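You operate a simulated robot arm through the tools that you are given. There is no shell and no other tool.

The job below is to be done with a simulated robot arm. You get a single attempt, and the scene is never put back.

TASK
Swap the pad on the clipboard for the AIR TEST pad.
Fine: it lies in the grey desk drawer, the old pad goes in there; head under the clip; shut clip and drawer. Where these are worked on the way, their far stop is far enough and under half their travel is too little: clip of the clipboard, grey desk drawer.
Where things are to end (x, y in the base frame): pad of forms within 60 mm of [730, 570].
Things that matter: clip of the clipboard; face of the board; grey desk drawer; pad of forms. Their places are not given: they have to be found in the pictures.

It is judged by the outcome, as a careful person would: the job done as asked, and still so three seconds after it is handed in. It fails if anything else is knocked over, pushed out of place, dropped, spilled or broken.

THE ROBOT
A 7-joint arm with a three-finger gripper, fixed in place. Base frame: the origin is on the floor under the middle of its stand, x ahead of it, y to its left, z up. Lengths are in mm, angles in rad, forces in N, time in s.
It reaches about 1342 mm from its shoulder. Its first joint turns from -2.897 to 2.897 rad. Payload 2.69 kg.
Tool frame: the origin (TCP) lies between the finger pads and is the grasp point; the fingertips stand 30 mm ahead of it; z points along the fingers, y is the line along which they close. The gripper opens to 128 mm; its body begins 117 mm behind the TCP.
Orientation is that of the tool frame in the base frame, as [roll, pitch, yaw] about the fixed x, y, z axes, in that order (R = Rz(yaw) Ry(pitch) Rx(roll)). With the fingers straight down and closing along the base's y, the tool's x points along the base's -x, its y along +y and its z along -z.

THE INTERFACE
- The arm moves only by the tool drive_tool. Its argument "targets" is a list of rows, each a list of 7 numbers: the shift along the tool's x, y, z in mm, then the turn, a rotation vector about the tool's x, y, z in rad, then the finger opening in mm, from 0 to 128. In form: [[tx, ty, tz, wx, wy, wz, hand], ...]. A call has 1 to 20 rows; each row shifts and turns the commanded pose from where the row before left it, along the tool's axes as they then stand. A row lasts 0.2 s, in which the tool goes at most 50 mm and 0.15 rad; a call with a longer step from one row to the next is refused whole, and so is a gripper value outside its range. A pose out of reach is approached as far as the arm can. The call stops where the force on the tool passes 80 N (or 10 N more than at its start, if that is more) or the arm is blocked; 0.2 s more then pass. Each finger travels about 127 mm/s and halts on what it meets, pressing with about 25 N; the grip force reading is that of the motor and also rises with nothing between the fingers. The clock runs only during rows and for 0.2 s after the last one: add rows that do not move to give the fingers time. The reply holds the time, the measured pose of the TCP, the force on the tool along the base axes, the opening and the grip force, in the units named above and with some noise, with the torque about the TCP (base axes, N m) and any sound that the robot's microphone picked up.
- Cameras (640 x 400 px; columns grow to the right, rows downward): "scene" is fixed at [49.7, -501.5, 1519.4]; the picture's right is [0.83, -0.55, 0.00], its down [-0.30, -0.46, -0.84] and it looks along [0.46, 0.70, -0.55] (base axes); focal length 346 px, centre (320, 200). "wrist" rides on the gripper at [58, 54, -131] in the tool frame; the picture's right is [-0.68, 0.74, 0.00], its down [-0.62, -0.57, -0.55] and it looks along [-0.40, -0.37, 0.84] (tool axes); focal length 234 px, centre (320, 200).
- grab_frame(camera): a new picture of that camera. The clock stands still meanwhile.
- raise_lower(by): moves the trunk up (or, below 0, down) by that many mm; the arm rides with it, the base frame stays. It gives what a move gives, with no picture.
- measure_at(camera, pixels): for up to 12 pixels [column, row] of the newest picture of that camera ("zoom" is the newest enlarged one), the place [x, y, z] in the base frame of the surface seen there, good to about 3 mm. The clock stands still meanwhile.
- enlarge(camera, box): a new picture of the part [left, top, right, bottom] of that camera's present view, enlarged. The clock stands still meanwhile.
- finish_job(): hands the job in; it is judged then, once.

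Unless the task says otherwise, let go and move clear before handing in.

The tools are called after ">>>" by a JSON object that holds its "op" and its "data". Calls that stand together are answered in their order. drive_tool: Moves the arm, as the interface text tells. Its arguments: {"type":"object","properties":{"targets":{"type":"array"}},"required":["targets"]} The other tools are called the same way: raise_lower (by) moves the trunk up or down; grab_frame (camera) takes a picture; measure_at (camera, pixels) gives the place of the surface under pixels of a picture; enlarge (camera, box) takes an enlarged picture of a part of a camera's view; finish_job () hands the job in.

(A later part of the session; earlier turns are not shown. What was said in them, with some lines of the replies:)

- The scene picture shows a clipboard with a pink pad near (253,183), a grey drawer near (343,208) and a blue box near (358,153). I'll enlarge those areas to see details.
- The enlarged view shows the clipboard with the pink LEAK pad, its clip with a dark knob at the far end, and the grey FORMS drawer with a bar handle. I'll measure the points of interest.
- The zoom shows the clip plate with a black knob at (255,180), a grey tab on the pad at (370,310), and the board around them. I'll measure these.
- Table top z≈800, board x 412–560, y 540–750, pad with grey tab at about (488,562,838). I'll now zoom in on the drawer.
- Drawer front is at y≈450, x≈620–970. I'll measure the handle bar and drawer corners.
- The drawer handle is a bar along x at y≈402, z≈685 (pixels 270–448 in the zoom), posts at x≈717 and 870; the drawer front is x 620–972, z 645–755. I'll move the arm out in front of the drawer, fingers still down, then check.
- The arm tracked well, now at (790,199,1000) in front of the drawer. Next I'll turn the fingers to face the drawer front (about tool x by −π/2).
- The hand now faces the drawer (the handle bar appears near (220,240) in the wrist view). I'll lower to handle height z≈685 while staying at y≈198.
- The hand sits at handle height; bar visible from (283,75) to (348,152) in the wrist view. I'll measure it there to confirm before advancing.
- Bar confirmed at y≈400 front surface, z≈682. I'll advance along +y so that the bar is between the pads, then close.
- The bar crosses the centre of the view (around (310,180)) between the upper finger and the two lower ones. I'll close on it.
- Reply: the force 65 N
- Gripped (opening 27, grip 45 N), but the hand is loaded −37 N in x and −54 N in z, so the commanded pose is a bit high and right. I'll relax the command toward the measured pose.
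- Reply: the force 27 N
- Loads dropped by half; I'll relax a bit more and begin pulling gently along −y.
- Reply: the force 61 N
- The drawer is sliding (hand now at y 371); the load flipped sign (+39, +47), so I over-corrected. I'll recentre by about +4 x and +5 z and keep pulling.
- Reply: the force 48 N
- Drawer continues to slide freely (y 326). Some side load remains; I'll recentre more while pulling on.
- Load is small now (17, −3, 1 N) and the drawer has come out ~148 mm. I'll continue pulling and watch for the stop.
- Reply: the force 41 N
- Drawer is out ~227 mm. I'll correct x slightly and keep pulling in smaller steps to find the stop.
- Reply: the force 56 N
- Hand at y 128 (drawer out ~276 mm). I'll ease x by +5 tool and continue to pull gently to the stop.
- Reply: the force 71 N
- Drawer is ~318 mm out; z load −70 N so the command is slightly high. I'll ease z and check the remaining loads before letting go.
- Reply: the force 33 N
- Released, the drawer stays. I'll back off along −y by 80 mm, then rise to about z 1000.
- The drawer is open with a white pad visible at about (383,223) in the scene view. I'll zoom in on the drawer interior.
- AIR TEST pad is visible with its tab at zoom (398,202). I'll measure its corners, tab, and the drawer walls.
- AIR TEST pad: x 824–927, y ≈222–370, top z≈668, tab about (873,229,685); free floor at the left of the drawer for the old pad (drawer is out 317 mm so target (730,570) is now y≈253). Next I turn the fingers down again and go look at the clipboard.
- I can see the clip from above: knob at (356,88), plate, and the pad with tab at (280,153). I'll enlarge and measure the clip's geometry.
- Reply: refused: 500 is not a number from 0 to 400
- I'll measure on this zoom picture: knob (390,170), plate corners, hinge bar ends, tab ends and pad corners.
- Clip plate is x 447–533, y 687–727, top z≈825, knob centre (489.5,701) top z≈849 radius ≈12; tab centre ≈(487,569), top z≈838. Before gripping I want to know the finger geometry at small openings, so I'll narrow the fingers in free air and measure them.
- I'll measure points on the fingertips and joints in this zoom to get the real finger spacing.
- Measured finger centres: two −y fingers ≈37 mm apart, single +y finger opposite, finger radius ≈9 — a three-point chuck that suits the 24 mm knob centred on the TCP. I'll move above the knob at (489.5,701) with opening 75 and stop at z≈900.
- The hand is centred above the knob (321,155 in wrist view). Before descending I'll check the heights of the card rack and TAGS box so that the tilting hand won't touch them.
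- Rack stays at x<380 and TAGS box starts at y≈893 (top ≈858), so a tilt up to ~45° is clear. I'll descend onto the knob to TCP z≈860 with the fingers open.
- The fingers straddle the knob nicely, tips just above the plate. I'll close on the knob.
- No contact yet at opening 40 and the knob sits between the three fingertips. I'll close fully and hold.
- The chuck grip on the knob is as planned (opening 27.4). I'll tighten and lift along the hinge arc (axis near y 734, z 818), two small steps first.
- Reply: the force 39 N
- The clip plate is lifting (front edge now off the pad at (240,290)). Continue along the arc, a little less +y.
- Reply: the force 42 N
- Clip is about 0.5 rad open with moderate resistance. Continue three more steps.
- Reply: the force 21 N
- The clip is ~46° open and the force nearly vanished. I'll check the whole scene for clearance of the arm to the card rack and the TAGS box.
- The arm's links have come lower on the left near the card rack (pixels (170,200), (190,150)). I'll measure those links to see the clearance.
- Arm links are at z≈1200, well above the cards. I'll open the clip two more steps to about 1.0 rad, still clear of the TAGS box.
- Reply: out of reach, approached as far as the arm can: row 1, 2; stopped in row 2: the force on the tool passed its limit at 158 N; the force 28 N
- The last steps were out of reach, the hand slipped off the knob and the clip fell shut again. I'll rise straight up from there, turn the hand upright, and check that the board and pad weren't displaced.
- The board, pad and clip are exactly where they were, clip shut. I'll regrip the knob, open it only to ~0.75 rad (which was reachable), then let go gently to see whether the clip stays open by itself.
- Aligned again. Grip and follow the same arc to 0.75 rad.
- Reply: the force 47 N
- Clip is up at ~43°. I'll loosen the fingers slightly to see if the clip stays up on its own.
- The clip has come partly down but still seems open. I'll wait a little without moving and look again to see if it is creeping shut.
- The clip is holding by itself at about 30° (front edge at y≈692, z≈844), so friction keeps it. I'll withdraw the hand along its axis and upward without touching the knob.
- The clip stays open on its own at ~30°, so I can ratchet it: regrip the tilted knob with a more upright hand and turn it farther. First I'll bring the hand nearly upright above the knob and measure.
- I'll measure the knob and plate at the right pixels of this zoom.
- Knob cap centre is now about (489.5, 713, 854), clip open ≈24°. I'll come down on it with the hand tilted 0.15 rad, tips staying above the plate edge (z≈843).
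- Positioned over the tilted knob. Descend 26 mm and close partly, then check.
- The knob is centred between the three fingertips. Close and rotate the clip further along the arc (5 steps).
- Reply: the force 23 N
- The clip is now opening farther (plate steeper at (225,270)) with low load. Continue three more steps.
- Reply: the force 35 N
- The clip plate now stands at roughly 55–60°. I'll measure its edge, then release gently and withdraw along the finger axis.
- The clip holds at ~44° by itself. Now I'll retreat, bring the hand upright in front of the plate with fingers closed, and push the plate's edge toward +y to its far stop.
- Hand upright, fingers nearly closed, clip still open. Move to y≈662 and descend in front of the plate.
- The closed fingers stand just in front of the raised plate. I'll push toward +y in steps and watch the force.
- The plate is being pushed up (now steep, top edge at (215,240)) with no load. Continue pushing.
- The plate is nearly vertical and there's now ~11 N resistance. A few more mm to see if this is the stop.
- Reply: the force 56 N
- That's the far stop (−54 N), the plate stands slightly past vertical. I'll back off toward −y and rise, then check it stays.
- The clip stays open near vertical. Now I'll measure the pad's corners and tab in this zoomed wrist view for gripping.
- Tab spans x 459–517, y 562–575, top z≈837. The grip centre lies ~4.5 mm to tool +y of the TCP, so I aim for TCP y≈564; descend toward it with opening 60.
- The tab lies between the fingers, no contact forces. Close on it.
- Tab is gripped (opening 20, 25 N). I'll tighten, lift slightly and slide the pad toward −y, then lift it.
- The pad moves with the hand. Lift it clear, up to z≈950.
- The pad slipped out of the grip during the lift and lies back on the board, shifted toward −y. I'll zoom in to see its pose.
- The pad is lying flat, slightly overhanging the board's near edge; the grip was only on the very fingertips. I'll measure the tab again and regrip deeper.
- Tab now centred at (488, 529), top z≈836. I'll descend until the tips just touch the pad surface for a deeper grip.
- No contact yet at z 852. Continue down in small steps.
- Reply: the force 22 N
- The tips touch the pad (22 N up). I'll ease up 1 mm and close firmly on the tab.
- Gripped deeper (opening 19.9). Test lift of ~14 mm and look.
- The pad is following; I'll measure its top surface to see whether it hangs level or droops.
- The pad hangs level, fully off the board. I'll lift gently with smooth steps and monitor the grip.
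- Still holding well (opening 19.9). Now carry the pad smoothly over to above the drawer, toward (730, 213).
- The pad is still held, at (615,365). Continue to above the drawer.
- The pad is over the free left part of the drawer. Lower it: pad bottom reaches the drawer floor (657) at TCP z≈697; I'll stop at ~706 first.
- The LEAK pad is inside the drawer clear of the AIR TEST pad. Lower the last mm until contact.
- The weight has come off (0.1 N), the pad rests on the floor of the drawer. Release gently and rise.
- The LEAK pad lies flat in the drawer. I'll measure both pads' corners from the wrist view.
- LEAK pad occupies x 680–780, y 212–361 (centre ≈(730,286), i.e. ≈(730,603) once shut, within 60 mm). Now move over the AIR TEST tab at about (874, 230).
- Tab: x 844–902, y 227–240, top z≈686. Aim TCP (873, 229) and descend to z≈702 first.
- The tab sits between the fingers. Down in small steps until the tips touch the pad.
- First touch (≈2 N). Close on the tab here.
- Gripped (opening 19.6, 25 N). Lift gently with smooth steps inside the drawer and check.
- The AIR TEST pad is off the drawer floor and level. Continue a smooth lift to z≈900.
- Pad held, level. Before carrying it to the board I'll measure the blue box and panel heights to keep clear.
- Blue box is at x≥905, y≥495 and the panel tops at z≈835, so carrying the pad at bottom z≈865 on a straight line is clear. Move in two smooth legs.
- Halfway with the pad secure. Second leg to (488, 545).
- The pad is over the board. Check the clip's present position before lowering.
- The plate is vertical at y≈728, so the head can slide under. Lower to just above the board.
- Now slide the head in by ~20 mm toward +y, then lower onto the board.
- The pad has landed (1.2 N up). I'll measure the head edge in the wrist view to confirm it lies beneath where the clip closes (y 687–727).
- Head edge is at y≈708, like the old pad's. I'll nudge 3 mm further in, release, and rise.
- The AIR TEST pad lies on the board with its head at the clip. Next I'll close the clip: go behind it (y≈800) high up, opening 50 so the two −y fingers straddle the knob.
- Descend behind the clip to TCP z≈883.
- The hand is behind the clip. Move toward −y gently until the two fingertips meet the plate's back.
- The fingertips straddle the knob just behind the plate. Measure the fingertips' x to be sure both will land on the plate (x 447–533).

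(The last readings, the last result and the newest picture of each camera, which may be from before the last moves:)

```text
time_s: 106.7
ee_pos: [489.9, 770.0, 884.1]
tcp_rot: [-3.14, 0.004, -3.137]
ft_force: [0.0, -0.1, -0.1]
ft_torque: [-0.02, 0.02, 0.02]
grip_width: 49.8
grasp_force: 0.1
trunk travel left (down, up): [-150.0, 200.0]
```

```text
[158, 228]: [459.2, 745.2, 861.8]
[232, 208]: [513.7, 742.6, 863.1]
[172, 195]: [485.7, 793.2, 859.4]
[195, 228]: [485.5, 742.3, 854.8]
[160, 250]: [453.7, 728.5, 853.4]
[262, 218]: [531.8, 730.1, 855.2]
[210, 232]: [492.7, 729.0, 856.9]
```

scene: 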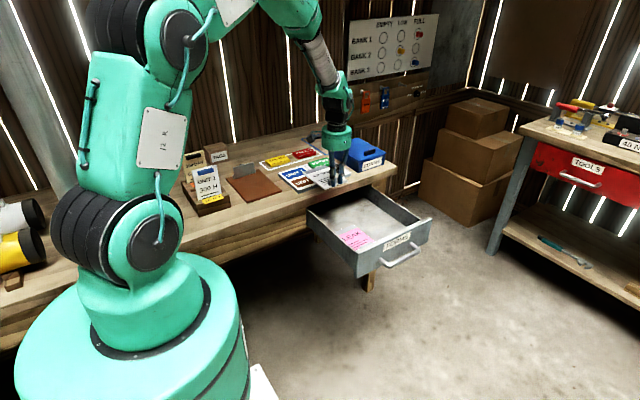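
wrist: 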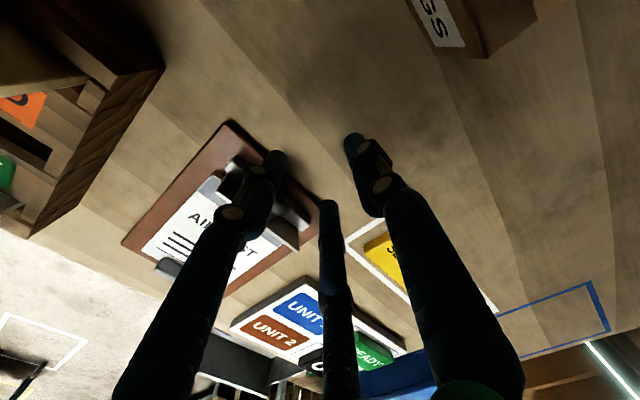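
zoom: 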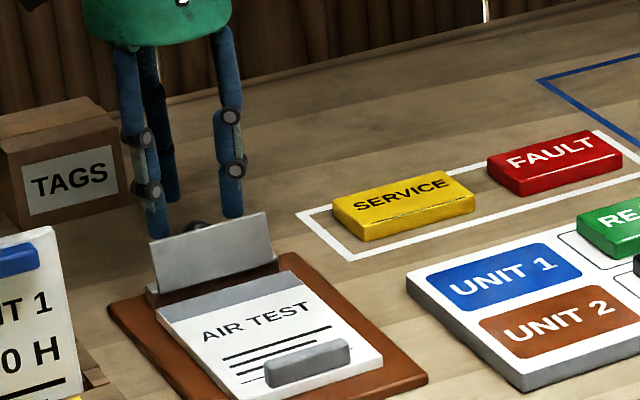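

Tips are at x≈460 and 516, right on the plate either side of the knob. I'll follow an arc about the hinge: lower a little, then push −y and down step by step.

>>> {"op": "drive_tool", "data": {"targets": [[0, -2, 7, 0, 0, 0, 50], [0, -4, 7, 0, 0, 0, 50], [0, -6, -1, 0, 0, 0, 50], [0, -6, -1, 0, 0, 0, 50], [0, -6, -1, 0, 0, 0, 50]]}}

>>> {"op": "enlarge", "data": {"camera": "scene", "box": [215, 125, 311, 195]}}

```text
time_s: 107.8
ee_pos: [489.8, 746.6, 873.4]
tcp_rot: [-3.139, 0.002, -3.136]
ft_force: [-1.0, 0.1, 0.3]
ft_torque: [-0.02, -0.02, -0.02]
grip_width: 49.9
grasp_force: 0.1
trunk travel left (down, up): [-150.0, 200.0]
```

```text
5.71 times, centred on (263, 160) of scene
```

zoom: 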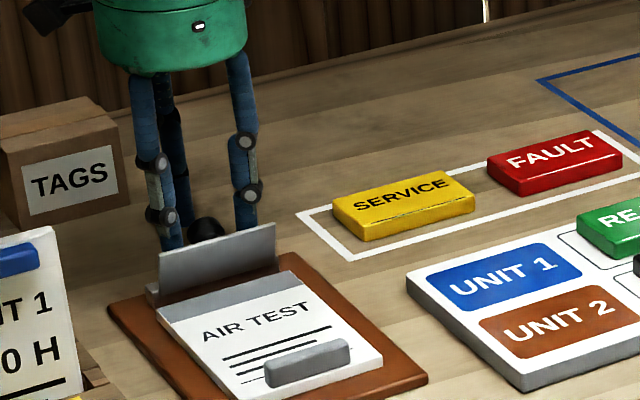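

The plate is tilting forward smoothly with the knob between the fingers. Continue the arc: −10/+3, −9/+6, −6/+9.

>>> {"op": "drive_tool", "data": {"targets": [[0, -5, 1, 0, 0, 0, 50], [0, -5, 2, 0, 0, 0, 50], [0, -5, 3, 0, 0, 0, 50], [0, -4, 3, 0, 0, 0, 50]]}}

>>> {"op": "enlarge", "data": {"camera": "scene", "box": [215, 125, 311, 195]}}

>>> {"op": "enlarge", "data": {"camera": "wrist", "box": [200, 80, 400, 230]}}

```text
time_s: 108.8
ee_pos: [490.8, 725.7, 863.6]
tcp_rot: [-3.139, 0.003, -3.136]
ft_force: [-0.6, -0.3, -0.8]
ft_torque: [-0.01, -0.02, -0.03]
grip_width: 50.2
grasp_force: 0.1
trunk travel left (down, up): [-150.0, 200.0]
```

```text
5.71 times, centred on (263, 160) of scene
```

zoom: 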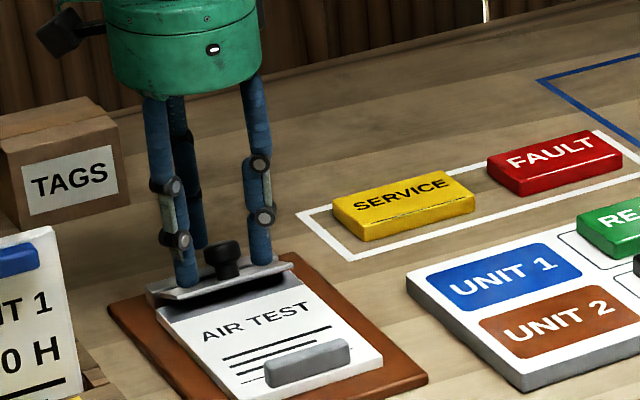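

```text
2.67 times, centred on (300, 155) of wrist
```

zoom: 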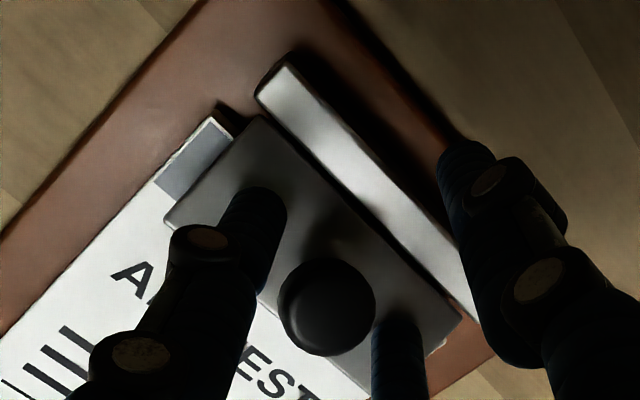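

The plate is nearly down (~20°). The rear finger is close behind the hinge bar, so I'll now go straight down in small steps.

>>> {"op": "drive_tool", "data": {"targets": [[0, 0, 3, 0, 0, 0, 52], [0, 0, 3, 0, 0, 0, 52], [0, 0, 2, 0, 0, 0, 52]]}}

>>> {"op": "enlarge", "data": {"camera": "scene", "box": [215, 125, 311, 195]}}

```text
time_s: 109.7
ee_pos: [489.4, 727.5, 856.1]
tcp_rot: [-3.137, 0.003, -3.134]
ft_force: [0.4, 0.3, 0.1]
ft_torque: [0.01, -0.05, 0.01]
grip_width: 51.9
grasp_force: 0.0
trunk travel left (down, up): [-150.0, 200.0]
```

```text
5.71 times, centred on (263, 160) of scene
```

zoom: 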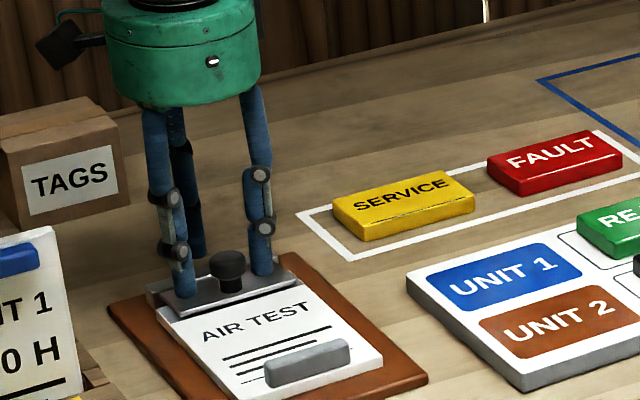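

Almost shut; keep pressing down in 1–2 mm steps until there is firm contact.

>>> {"op": "drive_tool", "data": {"targets": [[0, 0, 2, 0, 0, 0, 52], [0, 0, 1.5, 0, 0, 0, 52], [0, 0, 1, 0, 0, 0, 52]]}}

>>> {"op": "enlarge", "data": {"camera": "scene", "box": [225, 145, 289, 190]}}

```text
time_s: 110.5
ee_pos: [490.3, 728.1, 853.5]
tcp_rot: [-3.141, 0.006, -3.137]
ft_force: [-0.9, 1.4, 16.4]
ft_torque: [-0.27, 0.62, 0.0]
grip_width: 53.5
grasp_force: 1.1
trunk travel left (down, up): [-150.0, 200.0]
```

```text
8.89 times, centred on (257, 168) of scene
```

zoom: 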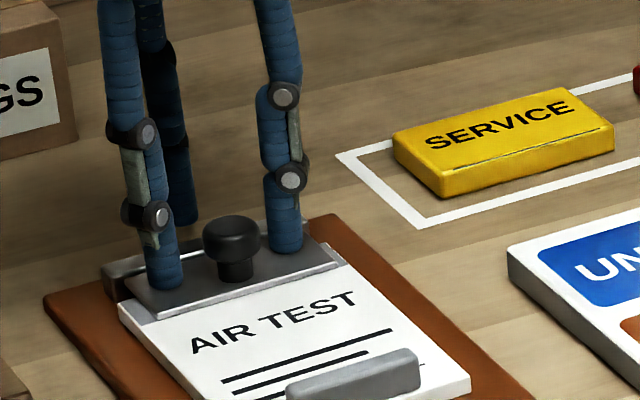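

The clip is shut on the pad's head (16 N firm contact). Rise straight up and verify.

>>> {"op": "drive_tool", "data": {"targets": [[0, 0, -3, 0, 0, 0, 56], [0, 0, -15, 0, 0, 0, 56], [0, 0, -30, 0, 0, 0, 56], [0, 0, -40, 0, 0, 0, 56], [0, 0, -40, 0, 0, 0, 56]]}}

>>> {"op": "enlarge", "data": {"camera": "scene", "box": [215, 150, 295, 200]}}

>>> {"op": "measure_at", "data": {"camera": "zoom", "pixels": [[256, 160], [180, 230], [345, 195], [200, 245], [330, 210], [320, 330], [425, 285], [285, 370], [470, 305], [95, 235], [150, 240], [530, 330]]}}

```text
time_s: 111.7
ee_pos: [486.9, 726.6, 980.4]
tcp_rot: [-3.138, 0.002, -3.137]
ft_force: [1.2, -0.7, -0.5]
ft_torque: [0.01, -0.04, 0.0]
grip_width: 56.1
grasp_force: 0.1
trunk travel left (down, up): [-150.0, 200.0]
```

```text
8.00 times, centred on (255, 175) of scene
```

zoom: 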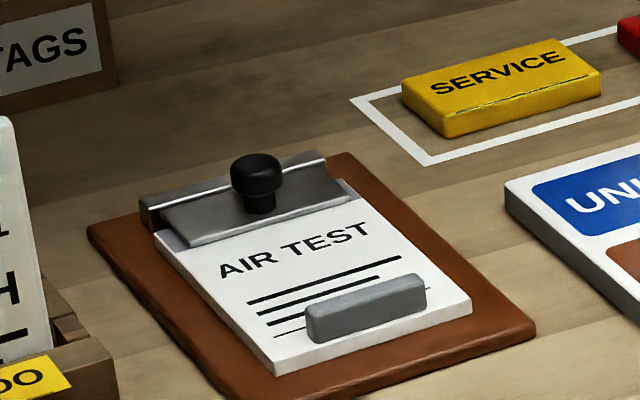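

```text
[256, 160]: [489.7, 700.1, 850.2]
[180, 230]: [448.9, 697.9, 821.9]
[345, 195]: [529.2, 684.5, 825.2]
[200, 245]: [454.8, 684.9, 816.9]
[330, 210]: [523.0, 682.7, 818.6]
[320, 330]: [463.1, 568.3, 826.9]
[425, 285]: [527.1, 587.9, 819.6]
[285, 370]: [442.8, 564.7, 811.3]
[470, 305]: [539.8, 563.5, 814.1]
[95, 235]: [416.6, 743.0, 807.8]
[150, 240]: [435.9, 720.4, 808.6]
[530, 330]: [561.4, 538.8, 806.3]
```

The clip is shut exactly as at the start (knob at (490,700,850)) with the AIR TEST pad's head under it. Next: go back in front of the drawer to shut it.

>>> {"op": "drive_tool", "data": {"targets": [[-17.65, -42.4, -1.2, 0, 0, 0, 70], [-17.65, -42.4, -1.2, 0, 0, 0, 70], [-17.65, -42.4, -1.2, 0, 0, 0, 70], [-17.65, -42.4, -1.2, 0, 0, 0, 70], [-17.65, -42.4, -1.2, 0, 0, 0, 70], [-17.65, -42.4, -1.2, 0, 0, 0, 70], [-17.65, -42.4, -1.2, 0, 0, 0, 70], [-17.65, -42.4, -1.2, 0, 0, 0, 70], [-17.65, -42.4, -1.2, 0, 0, 0, 70], [-17.65, -42.4, -1.2, 0, 0, 0, 70], [-17.65, -42.4, -1.2, 0, 0, 0, 70], [-17.65, -42.4, -1.2, 0, 0, 0, 70], [-17.65, -42.4, -1.2, 0, 0, 0, 70], [-17.65, -42.4, -1.2, 0, 0, 0, 70], [-17.65, -42.4, -1.2, 0, 0, 0, 70], [-17.65, -42.4, -1.2, 0, 0, 0, 70], [-17.65, -42.4, -1.2, 0, 0, 0, 70]]}}

>>> {"op": "drive_tool", "data": {"targets": [[0, 0, 0, -0.1428, 0, 0, 70], [0, 0, 0, -0.1428, 0, 0, 70], [0, 0, 0, -0.1428, 0, 0, 70], [0, 0, 0, -0.1428, 0, 0, 70], [0, 0, 0, -0.1428, 0, 0, 70], [0, 0, 0, -0.1428, 0, 0, 70], [0, 0, 0, -0.1428, 0, 0, 70], [0, 0, 0, -0.1428, 0, 0, 70], [0, 0, 0, -0.1428, 0, 0, 70], [0, 0, 0, -0.1428, 0, 0, 70], [0, 0, 0, -0.1428, 0, 0, 70]]}}

>>> {"op": "grab_frame", "data": {"camera": "scene"}}

```text
time_s: 115.2
ee_pos: [791.2, 7.4, 1003.1]
tcp_rot: [-3.138, 0.004, -3.137]
ft_force: [0.6, 1.0, 0.6]
ft_torque: [-0.04, -0.02, 0.0]
grip_width: 69.9
grasp_force: 0.0
trunk travel left (down, up): [-150.0, 200.0]
```

```text
time_s: 117.7
ee_pos: [792.2, 7.3, 1003.7]
tcp_rot: [1.57, 0.007, -3.137]
ft_force: [-0.3, 0.0, 0.4]
ft_torque: [-0.06, 0.01, 0.01]
grip_width: 69.8
grasp_force: 0.1
trunk travel left (down, up): [-150.0, 200.0]
```

```text
taken
```

scene: 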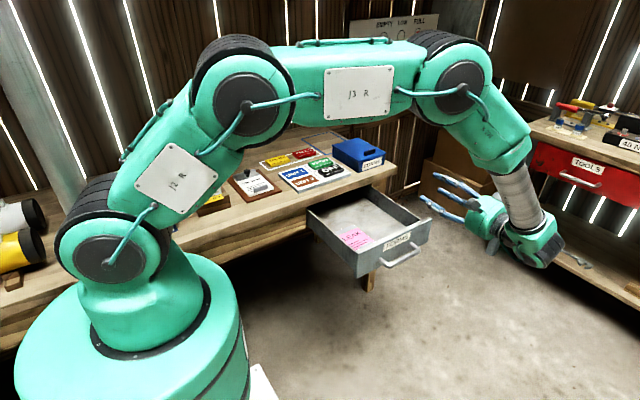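

Facing the drawer. Lower to handle height.

>>> {"op": "drive_tool", "data": {"targets": [[0, -46.7, 0, 0, 0, 0, 70], [0, -46.7, 0, 0, 0, 0, 70], [0, -46.7, 0, 0, 0, 0, 70], [0, -46.7, 0, 0, 0, 0, 70], [0, -46.7, 0, 0, 0, 0, 70], [0, -46.7, 0, 0, 0, 0, 70], [0, -46.7, 0, 0, 0, 0, 70]]}}

>>> {"op": "grab_frame", "data": {"camera": "wrist"}}

>>> {"op": "grab_frame", "data": {"camera": "scene"}}

```text
time_s: 119.2
ee_pos: [792.7, 6.2, 676.7]
tcp_rot: [1.573, 0.005, -3.136]
ft_force: [0.6, 0.0, 0.5]
ft_torque: [-0.16, 0.0, 0.1]
grip_width: 70.1
grasp_force: 0.0
trunk travel left (down, up): [-150.0, 200.0]
```

```text
taken
```

wrist: 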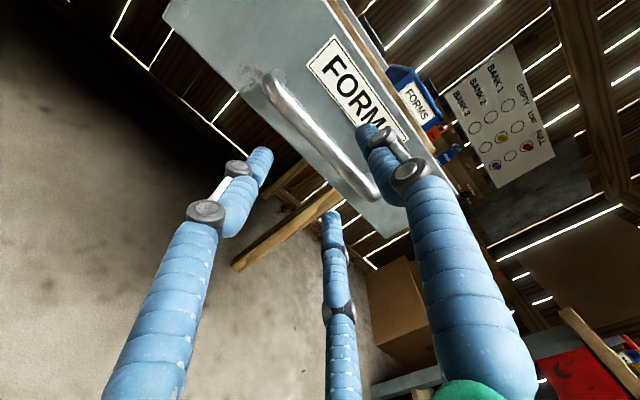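

```text
taken
```

scene: 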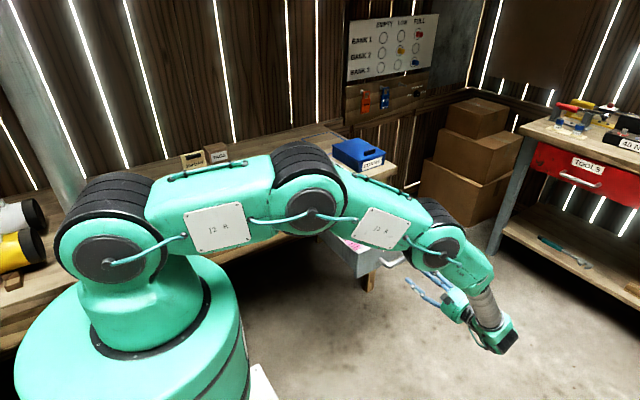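

Bar visible across the view at (320,130). Advance 81 mm so the bar is between the fingers and close.

>>> {"op": "drive_tool", "data": {"targets": [[1, 0, 30, 0, 0, 0, 70], [1, -0.5, 30, 0, 0, 0, 70], [1, -0.5, 21, 0, 0, 0, 70], [0, 0, 0, 0, 0, 0, 45], [0, 0, 0, 0, 0, 0, 32]]}}

>>> {"op": "grab_frame", "data": {"camera": "wrist"}}

```text
time_s: 120.5
ee_pos: [790.9, 87.5, 673.0]
tcp_rot: [1.576, 0.004, -3.136]
ft_force: [0.1, 0.5, 0.3]
ft_torque: [0.03, -0.02, 0.02]
grip_width: 32.1
grasp_force: 0.1
trunk travel left (down, up): [-150.0, 200.0]
```

```text
taken
```

wrist: 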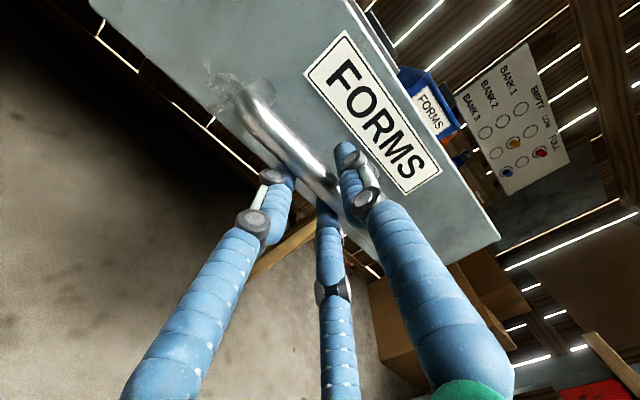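

The bar is well centred. Close the grip and check loads.

>>> {"op": "drive_tool", "data": {"targets": [[0, 0, 0, 0, 0, 0, 20], [0, 0, 0, 0, 0, 0, 5], [0, 0, 0, 0, 0, 0, 0], [0, 0, 0, 0, 0, 0, 0]]}}

```text
time_s: 121.5
ee_pos: [789.2, 88.3, 674.0]
tcp_rot: [1.573, 0.004, -3.136]
ft_force: [4.1, 3.1, -2.9]
ft_torque: [-0.05, 0.25, -0.03]
grip_width: 27.0
grasp_force: 44.8
trunk travel left (down, up): [-150.0, 200.0]
```

Clean grip with small loads. Push the drawer in smoothly, checking the side loads on the way.

>>> {"op": "drive_tool", "data": {"targets": [[0, 0, 4, 0, 0, 0, 0], [0, 0, 8, 0, 0, 0, 0], [0, 0, 12, 0, 0, 0, 0], [0, 0, 14, 0, 0, 0, 0], [0, 0, 14, 0, 0, 0, 0]]}}

```text
time_s: 122.7
ee_pos: [791.2, 142.0, 675.1]
tcp_rot: [1.574, 0.005, -3.136]
ft_force: [-4.5, 2.6, 13.9]
ft_torque: [-0.08, 0.41, -0.19]
grip_width: 26.6
grasp_force: 44.6
trunk travel left (down, up): [-150.0, 200.0]
```

>>> {"op": "drive_tool", "data": {"targets": [[0, 0.5, 8, 0, 0, 0, 0], [0, 0.5, 12, 0, 0, 0, 0], [0, 0, 14, 0, 0, 0, 0], [0, 0, 14, 0, 0, 0, 0], [0, 0, 14, 0, 0, 0, 0]]}}

```text
time_s: 123.8
ee_pos: [790.5, 200.4, 674.0]
tcp_rot: [1.574, 0.004, -3.138]
ft_force: [16.2, 2.2, 0.2]
ft_torque: [-0.08, 0.51, -0.52]
grip_width: 27.0
grasp_force: 45.3
trunk travel left (down, up): [-150.0, 200.0]
```

The drawer moves in easily (hand at y 200), side load 16 N in x; ease x slightly and go on.

>>> {"op": "drive_tool", "data": {"targets": [[-1, 0, 8, 0, 0, 0, 0], [-1, 0, 12, 0, 0, 0, 0], [0, 0, 14, 0, 0, 0, 0], [0, 0, 14, 0, 0, 0, 0], [0, 0, 14, 0, 0, 0, 0]]}}

```text
time_s: 125.0
ee_pos: [791.1, 264.0, 674.4]
tcp_rot: [1.573, 0.001, -3.135]
ft_force: [4.9, 3.0, -4.5]
ft_torque: [-0.15, 0.22, -0.53]
grip_width: 27.0
grasp_force: 45.0
trunk travel left (down, up): [-150.0, 200.0]
```

>>> {"op": "drive_tool", "data": {"targets": [[0, 0, 8, 0, 0, 0, 0], [0, 0, 12, 0, 0, 0, 0], [0, 0, 14, 0, 0, 0, 0], [0, 0, 14, 0, 0, 0, 0], [0, 0, 14, 0, 0, 0, 0]]}}

>>> {"op": "grab_frame", "data": {"camera": "scene"}}

```text
time_s: 126.2
ee_pos: [791.1, 325.9, 674.4]
tcp_rot: [1.574, 0.004, -3.135]
ft_force: [3.1, 2.5, -11.8]
ft_torque: [-0.13, 0.17, -0.72]
grip_width: 26.8
grasp_force: 44.0
trunk travel left (down, up): [-150.0, 200.0]
```

```text
taken
```

scene: 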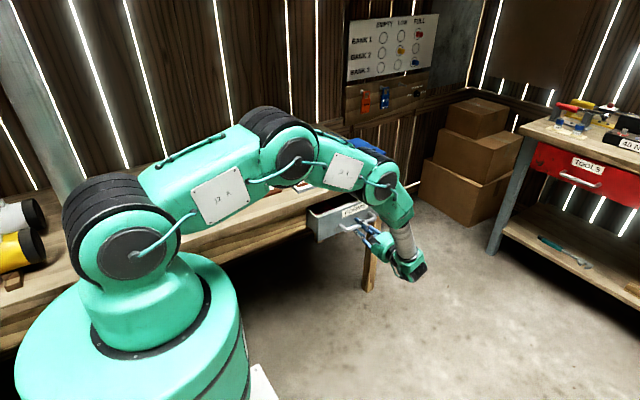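

About 78 mm remain. Keep going, then slow down near the stop.

>>> {"op": "drive_tool", "data": {"targets": [[0, -0.5, 8, 0, 0, 0, 0], [0, -0.5, 12, 0, 0, 0, 0], [0, 0, 13, 0, 0, 0, 0], [0, 0, 13, 0, 0, 0, 0], [0, 0, 10, 0, 0, 0, 0], [0, 0, 8, 0, 0, 0, 0]]}}

```text
time_s: 127.7
ee_pos: [791.0, 388.7, 674.3]
tcp_rot: [1.575, 0.004, -3.138]
ft_force: [10.1, 0.5, 0.6]
ft_torque: [-0.09, 0.41, -0.11]
grip_width: 26.9
grasp_force: 44.6
trunk travel left (down, up): [-150.0, 200.0]
```

>>> {"op": "drive_tool", "data": {"targets": [[0, 0, 5, 0, 0, 0, 0], [0, 0, 5, 0, 0, 0, 0], [0, 0, 4, 0, 0, 0, 0], [0, 0, 3, 0, 0, 0, 0], [0, 0, 2, 0, 0, 0, 0]]}}

```text
time_s: 128.8
ee_pos: [790.4, 407.0, 674.3]
tcp_rot: [1.573, 0.003, -3.141]
ft_force: [14.6, -42.0, 5.7]
ft_torque: [0.24, 0.2, 0.29]
grip_width: 26.8
grasp_force: 45.4
trunk travel left (down, up): [-150.0, 200.0]
```

The drawer has met its stop (−42 N at y 407). Relax, open the fingers, and back off straight.

>>> {"op": "drive_tool", "data": {"targets": [[0, 0, -2, 0, 0, 0, 0], [0, 0, 0, 0, 0, 0, 15], [0, 0, 0, 0, 0, 0, 35], [0, 0, 0, 0, 0, 0, 55], [0, 0, 0, 0, 0, 0, 75], [0, 0, -10, 0, 0, 0, 80], [0, 0, -30, 0, 0, 0, 80], [0, 0, -40, 0, 0, 0, 80], [0, 0, -40, 0, 0, 0, 80], [0, 0, -40, 0, 0, 0, 80]]}}

>>> {"op": "grab_frame", "data": {"camera": "wrist"}}

>>> {"op": "measure_at", "data": {"camera": "wrist", "pixels": [[292, 92], [330, 137], [340, 100], [240, 40], [300, 60]]}}

```text
time_s: 131.1
ee_pos: [790.5, 245.5, 675.2]
tcp_rot: [1.574, 0.004, -3.137]
ft_force: [-0.1, 0.1, 0.0]
ft_torque: [0.04, -0.03, -0.02]
grip_width: 80.0
grasp_force: 0.0
trunk travel left (down, up): [-150.0, 200.0]
```

```text
taken
```

wrist: 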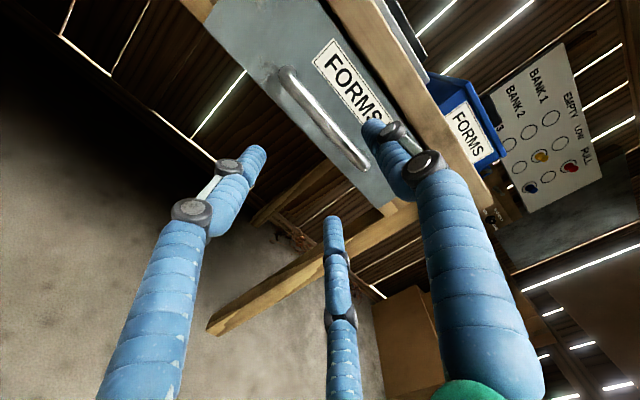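

```text
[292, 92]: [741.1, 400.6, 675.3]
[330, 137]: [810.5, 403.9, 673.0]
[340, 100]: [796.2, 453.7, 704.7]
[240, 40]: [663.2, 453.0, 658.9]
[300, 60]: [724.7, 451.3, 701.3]
```

The drawer front measures y≈452, as at the start: shut. I'll raise the arm clear and do a final check of the whole scene.

>>> {"op": "drive_tool", "data": {"targets": [[0, 0, -40, 0, 0, 0, 80], [0, 40, 0, 0, 0, 0, 80], [0, 45, 0, 0, 0, 0, 80], [0, 45, 0, 0, 0, 0, 80], [0, 45, 0, 0, 0, 0, 80], [0, 45, 0, 0, 0, 0, 80], [0, 45, 0, 0, 0, 0, 80], [0, 45, 0, 0, 0, 0, 80]]}}

>>> {"op": "grab_frame", "data": {"camera": "scene"}}

>>> {"op": "enlarge", "data": {"camera": "scene", "box": [170, 120, 410, 270]}}

>>> {"op": "grab_frame", "data": {"camera": "wrist"}}

```text
time_s: 132.8
ee_pos: [788.6, 208.3, 983.1]
tcp_rot: [1.574, 0.003, -3.135]
ft_force: [-0.6, -0.5, -0.1]
ft_torque: [0.07, -0.03, -0.04]
grip_width: 80.2
grasp_force: 0.1
trunk travel left (down, up): [-150.0, 200.0]
```

```text
taken
```

scene: 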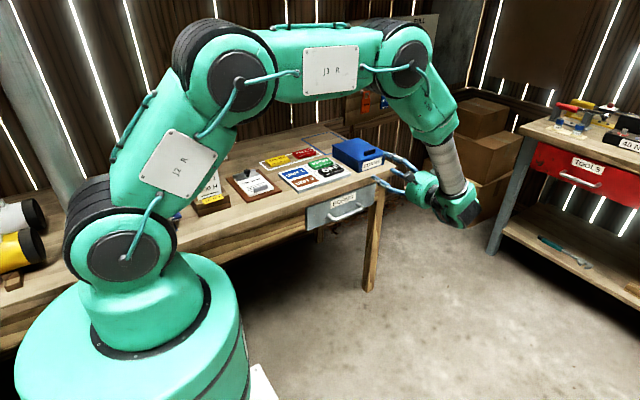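

```text
2.67 times, centred on (290, 195) of scene
```

zoom: 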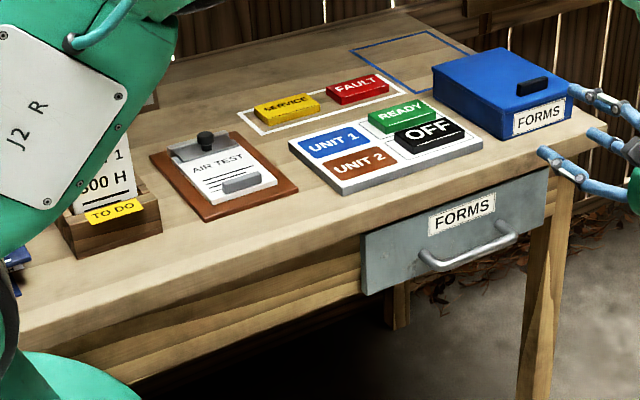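

```text
taken
```

wrist: 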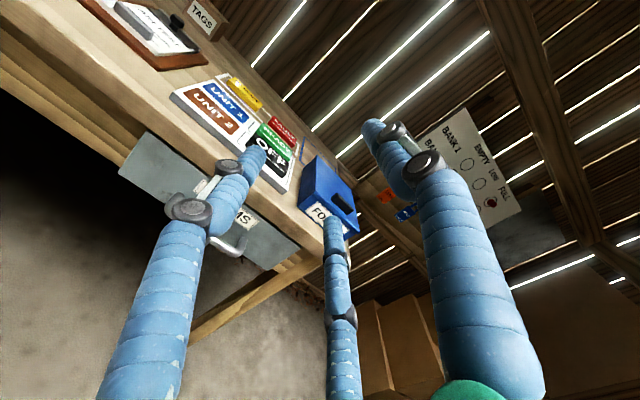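

The final views show the AIR TEST pad under the shut clip, the drawer flush at y≈452, nothing else disturbed, and the arm clear of everything. I last measured the old pad in the open drawer, which puts it at about (730, 603) now that the drawer is shut. Handing in.

>>> {"op": "finish_job", "data": {}}

```text
The job is handed in.
```

I've swapped the pads and handed the job in. I wasn't told the verdict.

- **Clipboard:** the AIR TEST pad lies on the board with its head about 25 mm under the clip. The clip is shut, with its knob back where it was at the start.
- **Old pad:** the LEAK pad is in the grey drawer. I measured it while the drawer was open; with the drawer shut that puts it at about (730, 603), roughly 33 mm from the target. I couldn't measure it again after closing, but I pushed the drawer in slowly.
- **Drawer:** it is shut against its stop. The front measures y≈452, against about 450 at the start.
- **Other items:** nothing else looks moved or knocked over in the final pictures.

Two things went wrong along the way:
- **Clip:** on the first try the hand went past its reach, with a brief 158 N on the tool. It slipped off the knob and the clip fell shut. Measurements afterwards showed the board, pad and clip hadn't moved.
- **LEAK pad:** it slipped from the fingers once, low over the clipboard, and landed flat on the board. I gripped it deeper and carried it across without trouble.
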